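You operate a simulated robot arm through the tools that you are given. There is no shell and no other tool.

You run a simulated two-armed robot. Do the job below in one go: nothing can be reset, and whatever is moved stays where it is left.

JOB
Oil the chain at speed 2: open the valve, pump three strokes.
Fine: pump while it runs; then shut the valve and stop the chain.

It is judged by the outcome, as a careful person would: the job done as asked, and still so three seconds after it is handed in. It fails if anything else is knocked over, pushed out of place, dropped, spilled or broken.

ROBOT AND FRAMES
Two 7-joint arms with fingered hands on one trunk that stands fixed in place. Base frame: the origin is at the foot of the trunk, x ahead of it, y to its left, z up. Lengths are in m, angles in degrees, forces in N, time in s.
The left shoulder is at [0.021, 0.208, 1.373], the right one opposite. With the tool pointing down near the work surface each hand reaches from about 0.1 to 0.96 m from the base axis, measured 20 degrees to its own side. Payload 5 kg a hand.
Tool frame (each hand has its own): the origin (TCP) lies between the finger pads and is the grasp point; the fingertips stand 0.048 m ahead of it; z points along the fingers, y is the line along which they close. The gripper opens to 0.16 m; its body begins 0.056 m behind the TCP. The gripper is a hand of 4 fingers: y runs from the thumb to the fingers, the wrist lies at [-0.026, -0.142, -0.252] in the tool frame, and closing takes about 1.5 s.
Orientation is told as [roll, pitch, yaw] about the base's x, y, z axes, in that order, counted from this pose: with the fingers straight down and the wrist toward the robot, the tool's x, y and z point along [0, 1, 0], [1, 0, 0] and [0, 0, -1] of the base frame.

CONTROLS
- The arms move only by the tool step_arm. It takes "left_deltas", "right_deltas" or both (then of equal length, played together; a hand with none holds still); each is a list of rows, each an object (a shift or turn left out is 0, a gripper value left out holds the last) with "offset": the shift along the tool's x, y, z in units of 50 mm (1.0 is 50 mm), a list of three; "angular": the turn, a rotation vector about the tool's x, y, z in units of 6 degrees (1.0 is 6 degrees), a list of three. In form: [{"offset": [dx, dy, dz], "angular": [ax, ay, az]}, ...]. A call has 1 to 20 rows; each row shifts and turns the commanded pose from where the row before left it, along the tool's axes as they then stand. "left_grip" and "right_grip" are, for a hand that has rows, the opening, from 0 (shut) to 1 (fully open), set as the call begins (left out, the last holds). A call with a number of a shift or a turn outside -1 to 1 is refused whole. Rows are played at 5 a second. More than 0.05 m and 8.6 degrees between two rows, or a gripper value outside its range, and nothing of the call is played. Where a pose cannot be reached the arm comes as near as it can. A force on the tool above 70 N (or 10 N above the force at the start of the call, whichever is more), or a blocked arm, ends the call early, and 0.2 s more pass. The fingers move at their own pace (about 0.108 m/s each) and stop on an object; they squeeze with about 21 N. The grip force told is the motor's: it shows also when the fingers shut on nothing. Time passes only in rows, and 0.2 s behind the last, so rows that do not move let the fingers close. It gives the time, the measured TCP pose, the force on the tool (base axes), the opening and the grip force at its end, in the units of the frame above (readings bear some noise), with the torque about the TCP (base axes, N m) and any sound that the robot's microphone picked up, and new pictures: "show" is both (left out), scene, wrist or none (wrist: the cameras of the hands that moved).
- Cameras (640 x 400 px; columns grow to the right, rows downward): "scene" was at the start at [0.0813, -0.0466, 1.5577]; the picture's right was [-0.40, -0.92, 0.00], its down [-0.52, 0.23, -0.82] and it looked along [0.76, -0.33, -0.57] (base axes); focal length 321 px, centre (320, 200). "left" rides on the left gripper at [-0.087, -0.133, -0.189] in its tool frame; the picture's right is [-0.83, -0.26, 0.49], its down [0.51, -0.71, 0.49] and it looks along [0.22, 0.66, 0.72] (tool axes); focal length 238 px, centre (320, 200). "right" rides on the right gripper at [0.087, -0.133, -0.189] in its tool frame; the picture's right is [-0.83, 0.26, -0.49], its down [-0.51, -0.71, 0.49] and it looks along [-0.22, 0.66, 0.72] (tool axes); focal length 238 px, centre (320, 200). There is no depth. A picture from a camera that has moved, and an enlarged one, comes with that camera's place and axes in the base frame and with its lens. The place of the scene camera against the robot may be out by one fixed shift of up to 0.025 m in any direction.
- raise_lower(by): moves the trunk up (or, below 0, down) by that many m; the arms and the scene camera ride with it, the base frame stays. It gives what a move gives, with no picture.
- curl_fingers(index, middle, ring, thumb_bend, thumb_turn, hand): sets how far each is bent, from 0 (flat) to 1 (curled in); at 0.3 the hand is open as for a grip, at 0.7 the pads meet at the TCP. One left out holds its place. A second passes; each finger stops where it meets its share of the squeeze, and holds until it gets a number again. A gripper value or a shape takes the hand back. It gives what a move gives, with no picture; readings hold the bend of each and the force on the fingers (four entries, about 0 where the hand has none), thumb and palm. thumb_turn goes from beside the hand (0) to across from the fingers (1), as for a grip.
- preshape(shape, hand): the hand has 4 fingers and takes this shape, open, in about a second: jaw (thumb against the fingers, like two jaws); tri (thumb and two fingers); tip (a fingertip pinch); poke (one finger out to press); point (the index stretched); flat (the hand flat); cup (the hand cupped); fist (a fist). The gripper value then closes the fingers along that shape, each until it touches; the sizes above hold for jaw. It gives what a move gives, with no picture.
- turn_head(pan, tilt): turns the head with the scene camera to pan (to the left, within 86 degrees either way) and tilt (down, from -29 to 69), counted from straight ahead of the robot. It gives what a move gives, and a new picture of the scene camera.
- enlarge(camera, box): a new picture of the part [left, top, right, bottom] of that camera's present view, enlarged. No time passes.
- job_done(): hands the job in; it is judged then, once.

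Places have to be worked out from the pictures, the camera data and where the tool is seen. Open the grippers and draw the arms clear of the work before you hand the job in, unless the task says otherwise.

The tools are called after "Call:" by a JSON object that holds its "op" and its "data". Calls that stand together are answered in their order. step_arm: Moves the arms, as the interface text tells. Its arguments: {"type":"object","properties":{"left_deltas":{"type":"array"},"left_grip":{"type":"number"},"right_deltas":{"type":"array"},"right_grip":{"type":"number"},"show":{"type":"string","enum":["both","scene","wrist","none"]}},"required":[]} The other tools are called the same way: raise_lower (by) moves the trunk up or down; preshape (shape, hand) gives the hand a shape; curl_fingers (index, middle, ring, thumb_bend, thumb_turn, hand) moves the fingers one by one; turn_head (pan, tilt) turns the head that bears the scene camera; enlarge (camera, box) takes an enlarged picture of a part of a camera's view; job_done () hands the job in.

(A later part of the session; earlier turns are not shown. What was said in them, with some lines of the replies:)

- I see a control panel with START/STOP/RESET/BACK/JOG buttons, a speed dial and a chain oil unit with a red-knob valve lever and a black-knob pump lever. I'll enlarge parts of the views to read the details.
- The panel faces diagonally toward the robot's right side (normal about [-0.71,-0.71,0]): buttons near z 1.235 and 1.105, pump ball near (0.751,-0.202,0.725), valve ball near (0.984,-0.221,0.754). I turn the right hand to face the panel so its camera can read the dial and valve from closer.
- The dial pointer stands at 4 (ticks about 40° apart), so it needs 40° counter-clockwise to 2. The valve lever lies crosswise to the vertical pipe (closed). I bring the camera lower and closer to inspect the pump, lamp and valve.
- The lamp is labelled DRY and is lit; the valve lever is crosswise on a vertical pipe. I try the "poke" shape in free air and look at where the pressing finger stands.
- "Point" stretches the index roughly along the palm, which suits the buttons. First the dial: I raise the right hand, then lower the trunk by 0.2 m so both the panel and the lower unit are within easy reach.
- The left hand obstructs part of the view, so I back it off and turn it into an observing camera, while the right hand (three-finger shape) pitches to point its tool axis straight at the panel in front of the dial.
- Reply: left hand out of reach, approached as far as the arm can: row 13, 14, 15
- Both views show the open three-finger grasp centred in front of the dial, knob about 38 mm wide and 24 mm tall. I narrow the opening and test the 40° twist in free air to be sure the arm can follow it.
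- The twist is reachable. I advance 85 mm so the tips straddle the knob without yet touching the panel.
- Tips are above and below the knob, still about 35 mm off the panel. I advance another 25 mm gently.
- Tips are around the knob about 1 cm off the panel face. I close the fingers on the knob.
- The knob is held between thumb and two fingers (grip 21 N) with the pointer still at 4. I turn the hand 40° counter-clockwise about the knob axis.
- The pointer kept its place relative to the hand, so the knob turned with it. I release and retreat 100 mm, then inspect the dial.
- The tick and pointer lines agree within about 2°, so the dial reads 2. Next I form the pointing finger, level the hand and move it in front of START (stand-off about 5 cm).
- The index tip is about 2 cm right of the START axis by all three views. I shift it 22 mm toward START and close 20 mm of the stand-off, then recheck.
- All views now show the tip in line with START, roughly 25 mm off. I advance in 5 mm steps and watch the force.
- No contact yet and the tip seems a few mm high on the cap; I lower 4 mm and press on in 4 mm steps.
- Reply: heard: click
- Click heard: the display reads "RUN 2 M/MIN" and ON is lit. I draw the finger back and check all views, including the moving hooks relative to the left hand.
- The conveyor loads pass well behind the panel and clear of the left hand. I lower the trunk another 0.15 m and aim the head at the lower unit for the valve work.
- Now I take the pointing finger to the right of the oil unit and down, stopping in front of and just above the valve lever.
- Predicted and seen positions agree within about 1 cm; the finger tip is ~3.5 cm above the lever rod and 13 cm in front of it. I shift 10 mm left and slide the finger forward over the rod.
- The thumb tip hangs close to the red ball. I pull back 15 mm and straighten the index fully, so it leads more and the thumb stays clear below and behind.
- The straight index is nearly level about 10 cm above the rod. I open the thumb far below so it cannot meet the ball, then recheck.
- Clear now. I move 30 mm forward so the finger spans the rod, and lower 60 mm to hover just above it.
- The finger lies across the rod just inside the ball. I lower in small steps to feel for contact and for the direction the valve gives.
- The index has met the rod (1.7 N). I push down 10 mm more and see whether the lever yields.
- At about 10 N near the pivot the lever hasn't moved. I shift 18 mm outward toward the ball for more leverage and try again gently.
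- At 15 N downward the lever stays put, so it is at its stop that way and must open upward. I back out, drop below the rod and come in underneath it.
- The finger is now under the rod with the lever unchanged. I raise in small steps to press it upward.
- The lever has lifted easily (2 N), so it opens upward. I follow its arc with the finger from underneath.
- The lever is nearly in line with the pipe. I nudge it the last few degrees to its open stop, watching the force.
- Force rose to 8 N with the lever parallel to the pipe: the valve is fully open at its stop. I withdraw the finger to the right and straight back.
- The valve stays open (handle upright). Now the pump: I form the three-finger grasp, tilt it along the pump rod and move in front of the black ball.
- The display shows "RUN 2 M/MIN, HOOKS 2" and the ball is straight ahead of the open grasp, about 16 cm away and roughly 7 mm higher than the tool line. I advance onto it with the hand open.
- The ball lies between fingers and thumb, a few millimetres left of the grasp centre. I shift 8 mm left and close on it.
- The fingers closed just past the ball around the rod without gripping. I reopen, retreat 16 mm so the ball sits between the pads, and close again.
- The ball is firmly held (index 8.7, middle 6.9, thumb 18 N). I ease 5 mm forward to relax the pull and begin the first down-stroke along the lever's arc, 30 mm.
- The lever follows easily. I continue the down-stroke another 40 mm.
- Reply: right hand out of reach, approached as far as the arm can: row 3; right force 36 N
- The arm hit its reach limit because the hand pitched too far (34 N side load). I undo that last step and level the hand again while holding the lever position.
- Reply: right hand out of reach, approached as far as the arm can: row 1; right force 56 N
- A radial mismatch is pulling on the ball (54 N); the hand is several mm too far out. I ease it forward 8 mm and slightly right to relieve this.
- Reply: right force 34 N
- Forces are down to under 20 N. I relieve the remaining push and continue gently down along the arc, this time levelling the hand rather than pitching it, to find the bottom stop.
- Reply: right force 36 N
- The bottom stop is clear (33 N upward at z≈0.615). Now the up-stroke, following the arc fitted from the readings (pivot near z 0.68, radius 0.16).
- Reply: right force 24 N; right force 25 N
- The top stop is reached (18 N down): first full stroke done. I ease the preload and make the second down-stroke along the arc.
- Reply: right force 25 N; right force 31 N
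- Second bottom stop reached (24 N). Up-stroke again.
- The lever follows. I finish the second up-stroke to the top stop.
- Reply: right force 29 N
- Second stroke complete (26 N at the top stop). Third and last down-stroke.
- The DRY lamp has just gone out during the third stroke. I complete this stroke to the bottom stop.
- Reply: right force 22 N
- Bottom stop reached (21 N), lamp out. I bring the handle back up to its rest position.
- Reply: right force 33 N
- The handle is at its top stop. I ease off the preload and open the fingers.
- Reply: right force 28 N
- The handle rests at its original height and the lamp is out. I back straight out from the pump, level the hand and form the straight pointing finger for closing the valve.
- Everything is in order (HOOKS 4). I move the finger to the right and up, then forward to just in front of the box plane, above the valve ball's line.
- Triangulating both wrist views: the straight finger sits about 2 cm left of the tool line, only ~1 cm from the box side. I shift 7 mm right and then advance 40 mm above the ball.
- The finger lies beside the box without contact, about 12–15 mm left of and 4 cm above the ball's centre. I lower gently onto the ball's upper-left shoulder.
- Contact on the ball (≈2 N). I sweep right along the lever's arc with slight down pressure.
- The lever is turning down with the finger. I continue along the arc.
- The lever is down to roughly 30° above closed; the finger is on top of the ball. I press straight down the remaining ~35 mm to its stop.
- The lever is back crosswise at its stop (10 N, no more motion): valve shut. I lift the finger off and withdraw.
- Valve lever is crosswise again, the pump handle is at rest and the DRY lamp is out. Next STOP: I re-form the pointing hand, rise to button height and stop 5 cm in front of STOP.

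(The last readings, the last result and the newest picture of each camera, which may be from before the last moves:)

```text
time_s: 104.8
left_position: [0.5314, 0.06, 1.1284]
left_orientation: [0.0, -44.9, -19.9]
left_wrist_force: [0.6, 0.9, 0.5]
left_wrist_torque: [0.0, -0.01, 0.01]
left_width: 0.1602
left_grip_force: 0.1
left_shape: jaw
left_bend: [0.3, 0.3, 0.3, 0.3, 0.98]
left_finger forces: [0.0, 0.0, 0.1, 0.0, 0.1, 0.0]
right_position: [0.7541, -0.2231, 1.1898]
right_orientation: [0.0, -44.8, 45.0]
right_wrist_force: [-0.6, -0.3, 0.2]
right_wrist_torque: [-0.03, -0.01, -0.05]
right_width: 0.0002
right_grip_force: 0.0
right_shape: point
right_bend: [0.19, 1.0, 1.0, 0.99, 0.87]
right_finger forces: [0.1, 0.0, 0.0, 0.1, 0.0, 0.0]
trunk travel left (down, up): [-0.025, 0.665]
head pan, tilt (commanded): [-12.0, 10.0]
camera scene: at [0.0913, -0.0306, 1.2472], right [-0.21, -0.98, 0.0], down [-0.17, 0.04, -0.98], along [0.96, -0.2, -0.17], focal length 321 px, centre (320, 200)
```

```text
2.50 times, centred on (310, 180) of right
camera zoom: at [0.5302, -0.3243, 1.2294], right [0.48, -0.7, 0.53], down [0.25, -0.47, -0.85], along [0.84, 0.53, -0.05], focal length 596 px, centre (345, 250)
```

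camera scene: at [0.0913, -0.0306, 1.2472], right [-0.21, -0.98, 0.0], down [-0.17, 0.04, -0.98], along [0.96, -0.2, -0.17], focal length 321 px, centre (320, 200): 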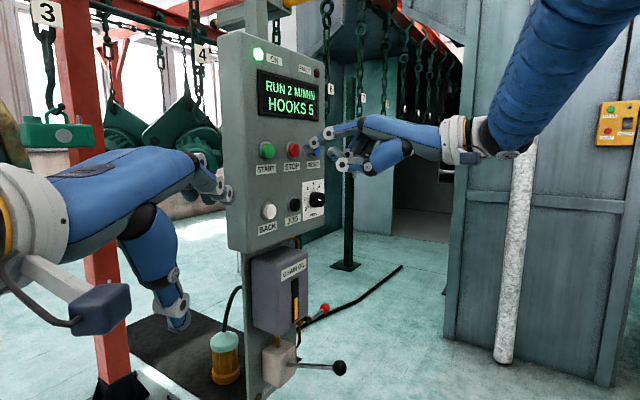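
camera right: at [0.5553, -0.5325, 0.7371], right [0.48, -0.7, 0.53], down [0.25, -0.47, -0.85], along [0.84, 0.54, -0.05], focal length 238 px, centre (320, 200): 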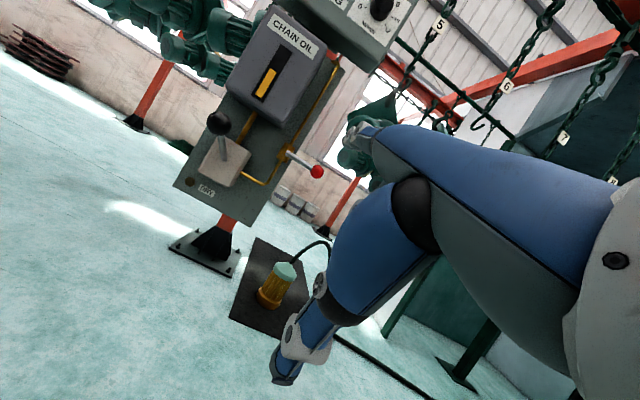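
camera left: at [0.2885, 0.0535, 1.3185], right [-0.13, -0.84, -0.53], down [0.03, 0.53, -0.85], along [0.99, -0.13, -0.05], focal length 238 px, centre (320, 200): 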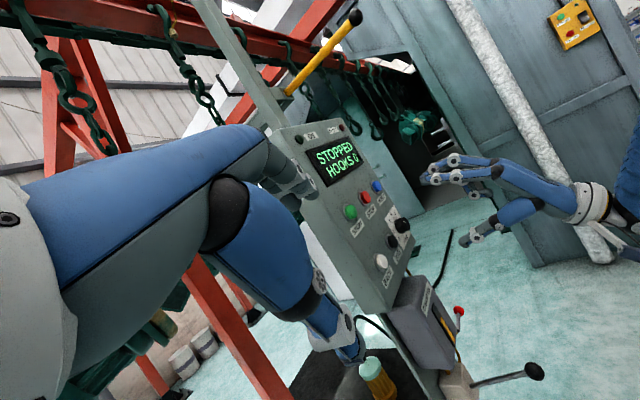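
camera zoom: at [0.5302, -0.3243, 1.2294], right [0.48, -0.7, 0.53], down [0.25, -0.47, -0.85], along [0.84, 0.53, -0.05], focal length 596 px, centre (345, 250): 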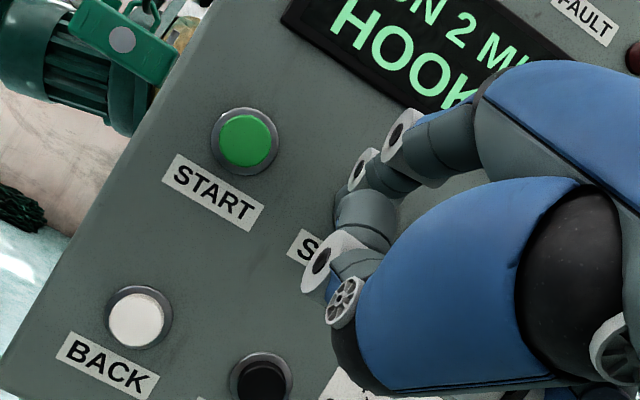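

The tip is in line with STOP at about 4–5 cm. I advance 32 mm, then press in small steps.

Call:
{"op": "step_arm", "data": {"right_deltas": [{"offset": [0, 0.15, 0.15]}, {"offset": [0, 0.15, 0.15]}, {"offset": [0, 0.15, 0.15]}], "show": "none"}}

Call:
{"op": "enlarge", "data": {"camera": "scene", "box": [230, 40, 370, 180]}}

Call:
{"op": "enlarge", "data": {"camera": "left", "box": [310, 90, 420, 190]}}

```text
time_s: 105.6
left_position: [0.5309, 0.0603, 1.1279]
left_orientation: [0.0, -44.8, -20.0]
left_wrist_force: [0.7, 0.2, -0.3]
left_wrist_torque: [-0.07, -0.01, 0.01]
left_width: 0.16
left_grip_force: 0.0
left_shape: jaw
left_bend: [0.3, 0.3, 0.3, 0.3, 0.98]
left_finger forces: [0.0, 0.0, 0.0, 0.0, 0.1, 0.0]
right_position: [0.7753, -0.2038, 1.1895]
right_orientation: [0.0, -44.9, 45.1]
right_wrist_force: [-0.5, 1.6, -0.1]
right_wrist_torque: [-0.01, 0.03, 0.0]
right_width: 0.0001
right_grip_force: 0.1
right_shape: point
right_bend: [0.19, 1.0, 1.0, 0.99, 0.87]
right_finger forces: [0.1, 0.0, 0.1, 0.1, 0.1, 0.0]
trunk travel left (down, up): [-0.025, 0.665]
head pan, tilt (commanded): [-12.0, 10.0]
```

```text
2.86 times, centred on (300, 110) of scene
camera zoom: at [0.0913, -0.0305, 1.2473], right [-0.21, -0.98, 0.0], down [-0.17, 0.04, -0.98], along [0.96, -0.2, -0.17], focal length 916 px, centre (377, 457)
```

zoom: 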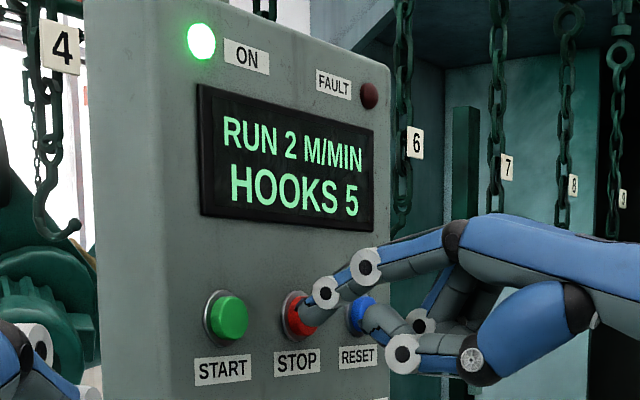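

```text
4.00 times, centred on (365, 140) of left
camera zoom: at [0.2881, 0.0543, 1.1687], right [-0.13, -0.84, -0.53], down [0.03, 0.53, -0.85], along [0.99, -0.13, -0.05], focal length 953 px, centre (140, 440)
```

zoom: 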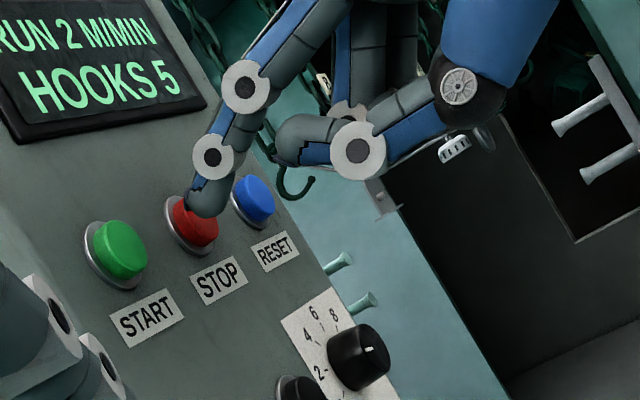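

Call:
{"op": "step_arm", "data": {"right_deltas": [{"offset": [0, 0.0566, 0.0566]}, {"offset": [0, 0.0566, 0.0566]}, {"offset": [0, 0.0566, 0.0566]}], "show": "none"}}

Call:
{"op": "enlarge", "data": {"camera": "scene", "box": [230, 40, 370, 180]}}

```text
time_s: 106.4
left_position: [0.532, 0.0598, 1.1286]
left_orientation: [0.0, -44.8, -20.0]
left_wrist_force: [1.7, -0.1, 1.0]
left_wrist_torque: [0.0, 0.01, 0.0]
left_width: 0.1598
left_grip_force: 0.1
left_shape: jaw
left_bend: [0.3, 0.3, 0.3, 0.3, 0.98]
left_finger forces: [0.0, 0.0, 0.0, 0.0, 0.0, 0.1]
right_position: [0.784, -0.1942, 1.1878]
right_orientation: [0.0, -44.9, 45.0]
right_wrist_force: [-0.8, 0.2, -0.3]
right_wrist_torque: [0.04, -0.01, -0.02]
right_width: 0.0002
right_grip_force: 0.0
right_shape: point
right_bend: [0.19, 1.0, 1.0, 0.99, 0.87]
right_finger forces: [0.5, 0.1, 0.1, 0.1, 0.1, 0.1]
trunk travel left (down, up): [-0.025, 0.665]
head pan, tilt (commanded): [-12.0, 10.0]
```

```text
2.86 times, centred on (300, 110) of scene
camera zoom: at [0.0911, -0.0307, 1.2473], right [-0.21, -0.98, 0.0], down [-0.17, 0.04, -0.98], along [0.96, -0.2, -0.17], focal length 916 px, centre (377, 457)
```

zoom: 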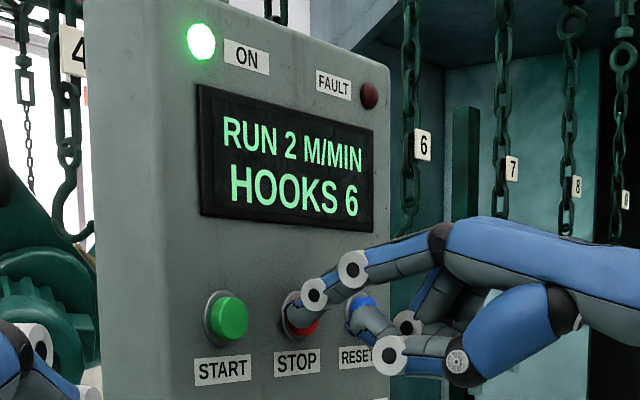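

Call:
{"op": "step_arm", "data": {"right_deltas": [{"offset": [0, 0.0566, 0.0566]}, {"offset": [0, 0.0424, 0.0424]}], "show": "none"}}

Call:
{"op": "enlarge", "data": {"camera": "scene", "box": [230, 40, 370, 180]}}

```text
time_s: 107.0
left_position: [0.53, 0.06, 1.1288]
left_orientation: [0.0, -44.9, -20.0]
left_wrist_force: [-0.1, -0.7, -0.2]
left_wrist_torque: [0.0, 0.02, -0.01]
left_width: 0.1599
left_grip_force: 0.0
left_shape: jaw
left_bend: [0.3, 0.3, 0.3, 0.3, 0.98]
left_finger forces: [0.1, 0.0, 0.0, 0.1, 0.0, 0.1]
right_position: [0.7884, -0.1901, 1.188]
right_orientation: [0.0, -44.9, 45.1]
right_wrist_force: [-4.7, -1.9, 1.0]
right_wrist_torque: [0.23, -0.25, 0.16]
right_width: 0.1538
right_grip_force: 0.0
right_shape: point
right_bend: [0.19, 1.0, 1.0, 0.99, 0.87]
right_finger forces: [3.8, 0.1, 0.1, 0.1, 0.0, 0.1]
trunk travel left (down, up): [-0.025, 0.665]
head pan, tilt (commanded): [-12.0, 10.0]
heard: click
```

```text
2.86 times, centred on (300, 110) of scene
camera zoom: at [0.0907, -0.0309, 1.2473], right [-0.21, -0.98, 0.0], down [-0.17, 0.04, -0.98], along [0.96, -0.2, -0.17], focal length 916 px, centre (377, 457)
```

zoom: 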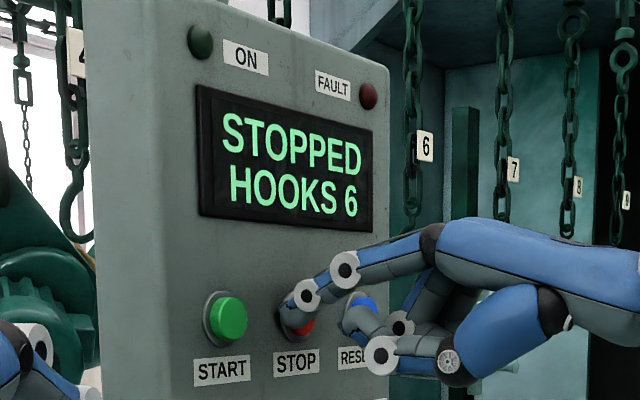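

Click heard: the display reads STOPPED and the ON lamp is out. I draw the finger straight back and take the arm clear.

Call:
{"op": "step_arm", "data": {"right_deltas": [{"offset": [0, -0.7, -0.7]}, {"offset": [0, -0.7, -0.7]}, {"offset": [0, -0.7, -0.7]}, {"offset": [0, -0.7, -0.7]}, {"offset": [-0.9, 0, 0]}, {"offset": [-0.9, 0, 0]}, {"offset": [-0.9, 0, 0]}, {"offset": [-0.9, 0, 0]}], "show": "both"}}

Call:
{"op": "turn_head", "data": {"pan": -15, "tilt": 30}}

Call:
{"op": "enlarge", "data": {"camera": "scene", "box": [250, 130, 400, 250]}}

Call:
{"op": "enlarge", "data": {"camera": "left", "box": [300, 60, 520, 380]}}

```text
time_s: 108.8
left_position: [0.5319, 0.0599, 1.1285]
left_orientation: [0.2, -44.8, -20.0]
left_wrist_force: [0.3, -0.9, -0.1]
left_wrist_torque: [0.04, -0.02, 0.03]
left_width: 0.1599
left_grip_force: 0.2
left_shape: jaw
left_bend: [0.3, 0.3, 0.3, 0.3, 0.98]
left_finger forces: [0.0, 0.0, 0.1, 0.1, 0.0, 0.0]
right_position: [0.7765, -0.4549, 1.1867]
right_orientation: [0.0, -44.8, 44.7]
right_wrist_force: [0.2, -1.2, -1.0]
right_wrist_torque: [0.08, 0.02, 0.09]
right_width: 0.1535
right_grip_force: 0.0
right_shape: point
right_bend: [0.19, 1.0, 1.0, 0.99, 0.87]
right_finger forces: [0.0, 0.0, 0.0, 0.1, 0.0, 0.0]
trunk travel left (down, up): [-0.025, 0.665]
head pan, tilt (commanded): [-12.0, 10.0]
camera scene: at [0.0917, -0.0319, 1.2471], right [-0.21, -0.98, 0.0], down [-0.17, 0.04, -0.98], along [0.96, -0.2, -0.17], focal length 321 px, centre (320, 200)
camera right: at [0.5525, -0.5544, 1.2288], right [0.48, -0.7, 0.53], down [0.24, -0.47, -0.85], along [0.84, 0.53, -0.05], focal length 238 px, centre (320, 200)
```

scene: 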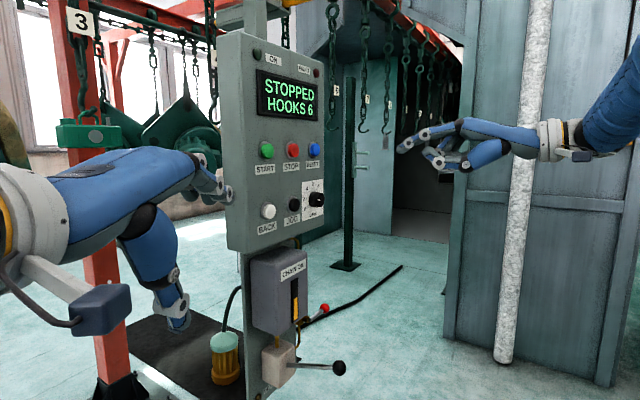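
right: 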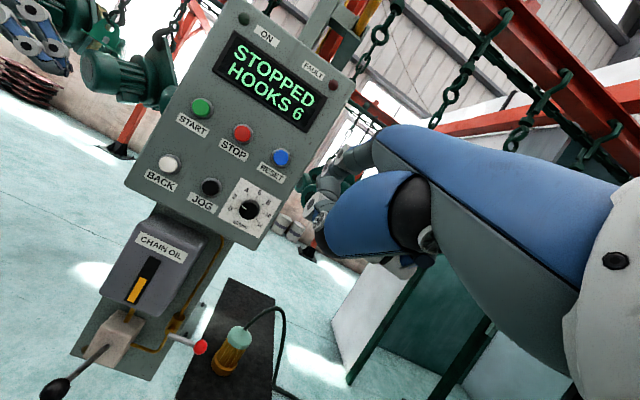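

```text
time_s: 109.6
left_position: [0.5316, 0.0599, 1.1282]
left_orientation: [0.0, -44.8, -20.1]
left_wrist_force: [0.2, 0.5, -0.8]
left_wrist_torque: [0.02, 0.01, 0.0]
left_width: 0.16
left_grip_force: 0.1
left_shape: jaw
left_bend: [0.3, 0.3, 0.3, 0.3, 0.98]
left_finger forces: [0.1, 0.0, 0.0, 0.0, 0.1, 0.0]
right_position: [0.7748, -0.4523, 1.1892]
right_orientation: [-0.1, -44.8, 45.0]
right_wrist_force: [0.8, 0.7, 0.4]
right_wrist_torque: [0.0, 0.01, -0.02]
right_width: 0.1535
right_grip_force: 0.0
right_shape: point
right_bend: [0.19, 1.0, 1.0, 0.99, 0.87]
right_finger forces: [0.0, 0.1, 0.0, 0.0, 0.0, 0.0]
trunk travel left (down, up): [-0.025, 0.665]
head pan, tilt (commanded): [-15.0, 30.0]
camera scene: at [0.0876, -0.035, 1.215], right [-0.26, -0.97, 0.0], down [-0.48, 0.13, -0.87], along [0.84, -0.22, -0.5], focal length 321 px, centre (320, 200)
```

scene: 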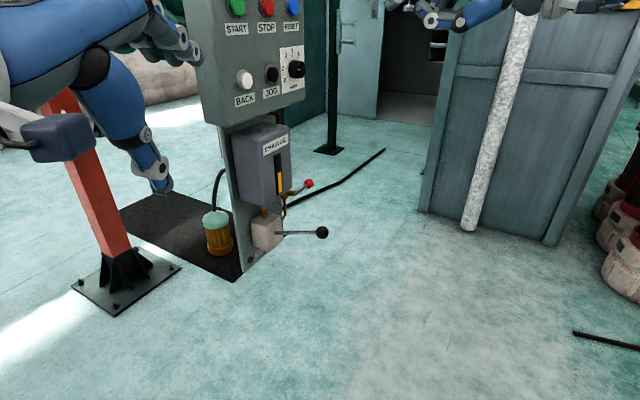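

```text
3.33 times, centred on (325, 190) of scene
camera zoom: at [0.0876, -0.035, 1.215], right [-0.26, -0.97, 0.0], down [-0.48, 0.13, -0.87], along [0.84, -0.22, -0.5], focal length 1069 px, centre (303, 233)
```

zoom: 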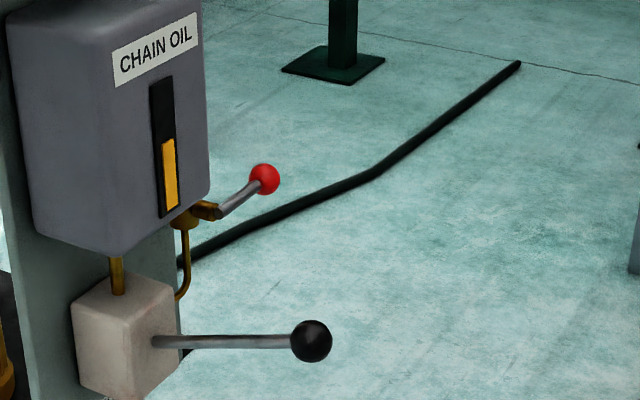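

```text
1.25 times, centred on (410, 220) of left
camera zoom: at [0.2879, 0.054, 1.1688], right [-0.13, -0.84, -0.53], down [0.03, 0.53, -0.85], along [0.99, -0.13, -0.05], focal length 298 px, centre (208, 175)
```

zoom: 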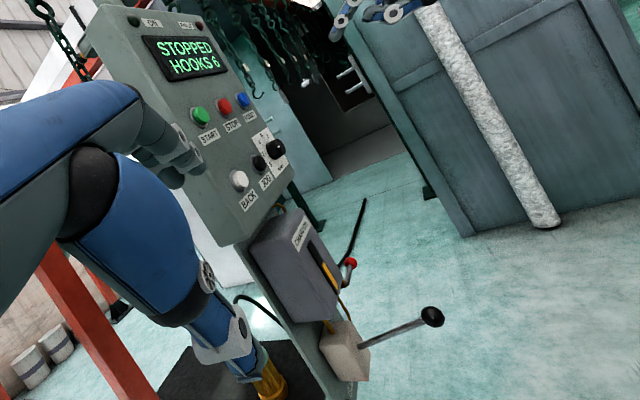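

The valve ball and pump ball are exactly where they were at the start, the display reads STOPPED. I check the dial and lamp, then open the hands and draw both arms clear.

Call:
{"op": "enlarge", "data": {"camera": "right", "box": [220, 175, 280, 235]}}

Call:
{"op": "enlarge", "data": {"camera": "right", "box": [30, 190, 250, 400]}}

Call:
{"op": "preshape", "data": {"hand": "right", "shape": "jaw"}}

Call:
{"op": "step_arm", "data": {"left_deltas": [{"angular": [0.9375, 0, 0]}, {"angular": [0.9375, 0, 0]}, {"angular": [0.9375, 0, 0]}, {"angular": [0.9375, 0, 0]}, {"angular": [0.9375, 0, 0]}, {"angular": [0.9375, 0, 0]}, {"angular": [0.9375, 0, 0]}, {"angular": [0.9375, 0, 0]}, {"offset": [0, -0.9, 0]}, {"offset": [0, -0.9, 0]}], "right_deltas": [{"offset": [0, -0.7, -0.7]}, {"offset": [0, -0.7, -0.7]}, {"offset": [0, -0.7, -0.7]}, {}, {}, {}, {}, {}, {}, {}], "right_grip": 1.0, "left_grip": 1.0, "show": "both"}}

```text
6.67 times, centred on (250, 205) of right
camera zoom: at [0.5519, -0.5525, 1.2298], right [0.48, -0.7, 0.53], down [0.25, -0.47, -0.85], along [0.84, 0.53, -0.05], focal length 1589 px, centre (787, 167)
```

zoom: 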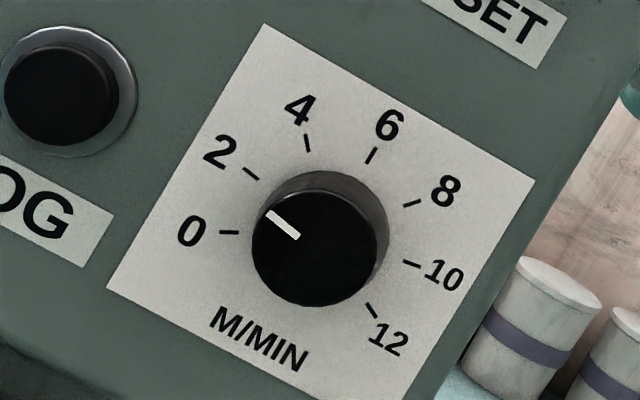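

```text
1.90 times, centred on (140, 295) of right
camera zoom: at [0.5519, -0.5525, 1.2298], right [0.48, -0.7, 0.53], down [0.25, -0.47, -0.85], along [0.84, 0.53, -0.05], focal length 454 px, centre (663, 19)
```

zoom: 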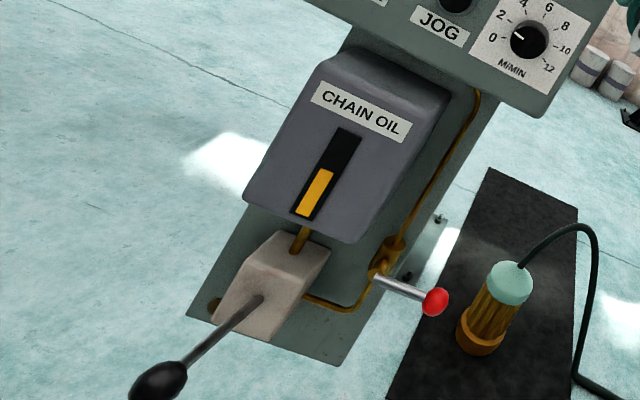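

```text
time_s: 110.5
left_position: [0.5305, 0.0603, 1.1282]
left_orientation: [0.0, -44.8, -20.0]
left_wrist_force: [-0.8, -0.1, 0.1]
left_wrist_torque: [0.01, -0.01, 0.0]
left_width: 0.1599
left_grip_force: 0.0
left_shape: jaw
left_bend: [0.3, 0.3, 0.3, 0.3, 0.98]
left_finger forces: [0.1, 0.0, 0.1, 0.0, 0.0, 0.0]
right_position: [0.7752, -0.4525, 1.1899]
right_orientation: [0.0, -44.8, 45.0]
right_wrist_force: [0.6, 0.5, -0.7]
right_wrist_torque: [-0.02, -0.02, -0.02]
right_width: 0.1597
right_grip_force: 0.0
right_shape: jaw
right_bend: [0.3, 0.3, 0.3, 0.3, 0.97]
right_finger forces: [0.0, 0.1, 0.0, 0.0, 0.0, 0.1]
trunk travel left (down, up): [-0.025, 0.665]
head pan, tilt (commanded): [-15.0, 30.0]
```

```text
time_s: 112.7
left_position: [0.4466, 0.092, 1.1269]
left_orientation: [0.1, 0.1, -20.0]
left_wrist_force: [0.3, 0.0, -0.2]
left_wrist_torque: [-0.01, -0.06, 0.02]
left_width: 0.16
left_grip_force: 0.1
left_shape: jaw
left_bend: [0.3, 0.3, 0.3, 0.3, 0.98]
left_finger forces: [0.1, 0.0, 0.0, 0.0, 0.0, 0.1]
right_position: [0.6679, -0.561, 1.1902]
right_orientation: [0.0, -44.9, 45.0]
right_wrist_force: [0.5, -0.3, 0.3]
right_wrist_torque: [0.01, 0.01, 0.05]
right_width: 0.1599
right_grip_force: 0.0
right_shape: jaw
right_bend: [0.3, 0.3, 0.3, 0.3, 0.97]
right_finger forces: [0.0, 0.1, 0.0, 0.1, 0.0, 0.1]
trunk travel left (down, up): [-0.025, 0.665]
head pan, tilt (commanded): [-15.0, 30.0]
camera scene: at [0.0874, -0.0349, 1.215], right [-0.26, -0.97, 0.0], down [-0.48, 0.13, -0.87], along [0.84, -0.22, -0.5], focal length 321 px, centre (320, 200)
camera right: at [0.4439, -0.6593, 1.2313], right [0.48, -0.7, 0.53], down [0.25, -0.47, -0.85], along [0.84, 0.53, -0.05], focal length 238 px, centre (320, 200)
camera left: at [0.2922, 0.0534, 1.3169], right [-0.53, -0.7, -0.49], down [-0.49, 0.72, -0.49], along [0.69, -0.02, -0.72], focal length 238 px, centre (320, 200)
```

scene: 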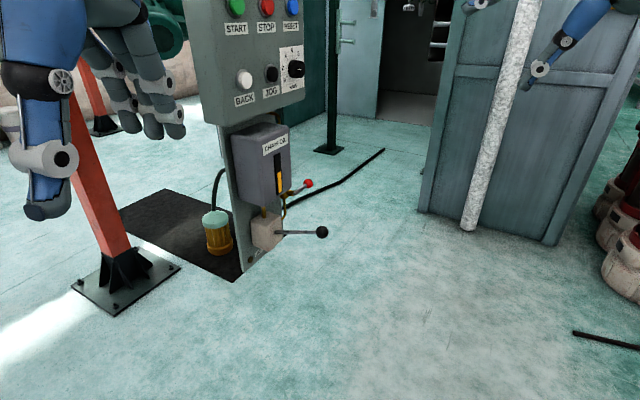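
right: 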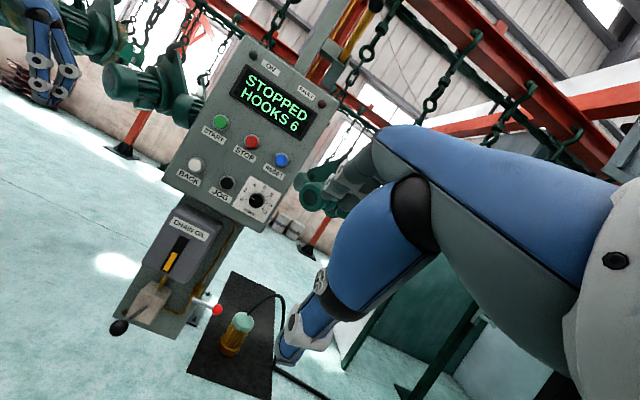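
left: 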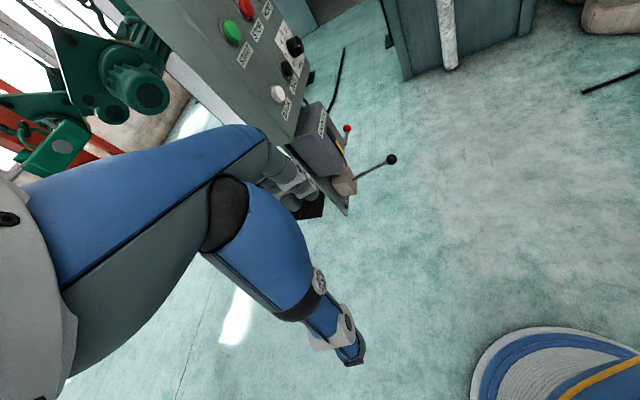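

The display reads STOPPED, the dial points at 2, the valve is shut crosswise, the pump handle is at rest and the DRY lamp is out. Both hands are open and clear of the panel, so I hand the job in.

Call:
{"op": "job_done", "data": {}}

```text
The job is handed in.
```

The chain has been oiled at speed 2, and I've handed the job in. I set the dial from 4 to 2, started the chain, opened the valve and pumped three full strokes while it ran. Then I shut the valve and pressed STOP.

- **Speed:** the display read RUN 2 M/MIN while the chain ran, and the dial still points at 2.
- **Oiling:** the DRY lamp went out during the third stroke and stayed out. The oil gauge is a little lower than at the start.
- **Valve and pump:** the valve lever is back across the pipe, against its closed stop. The pump handle is back where it was at the start.
- **Chain:** the display reads STOPPED with 6 hooks counted, and the ON lamp is out.

During the first stroke the arm reached its limit and pulled sideways on the pump handle with up to 54 N. I eased it off, and the handle moved normally afterwards.

Nothing looks knocked over or out of place. Both hands are open and clear of the panel.
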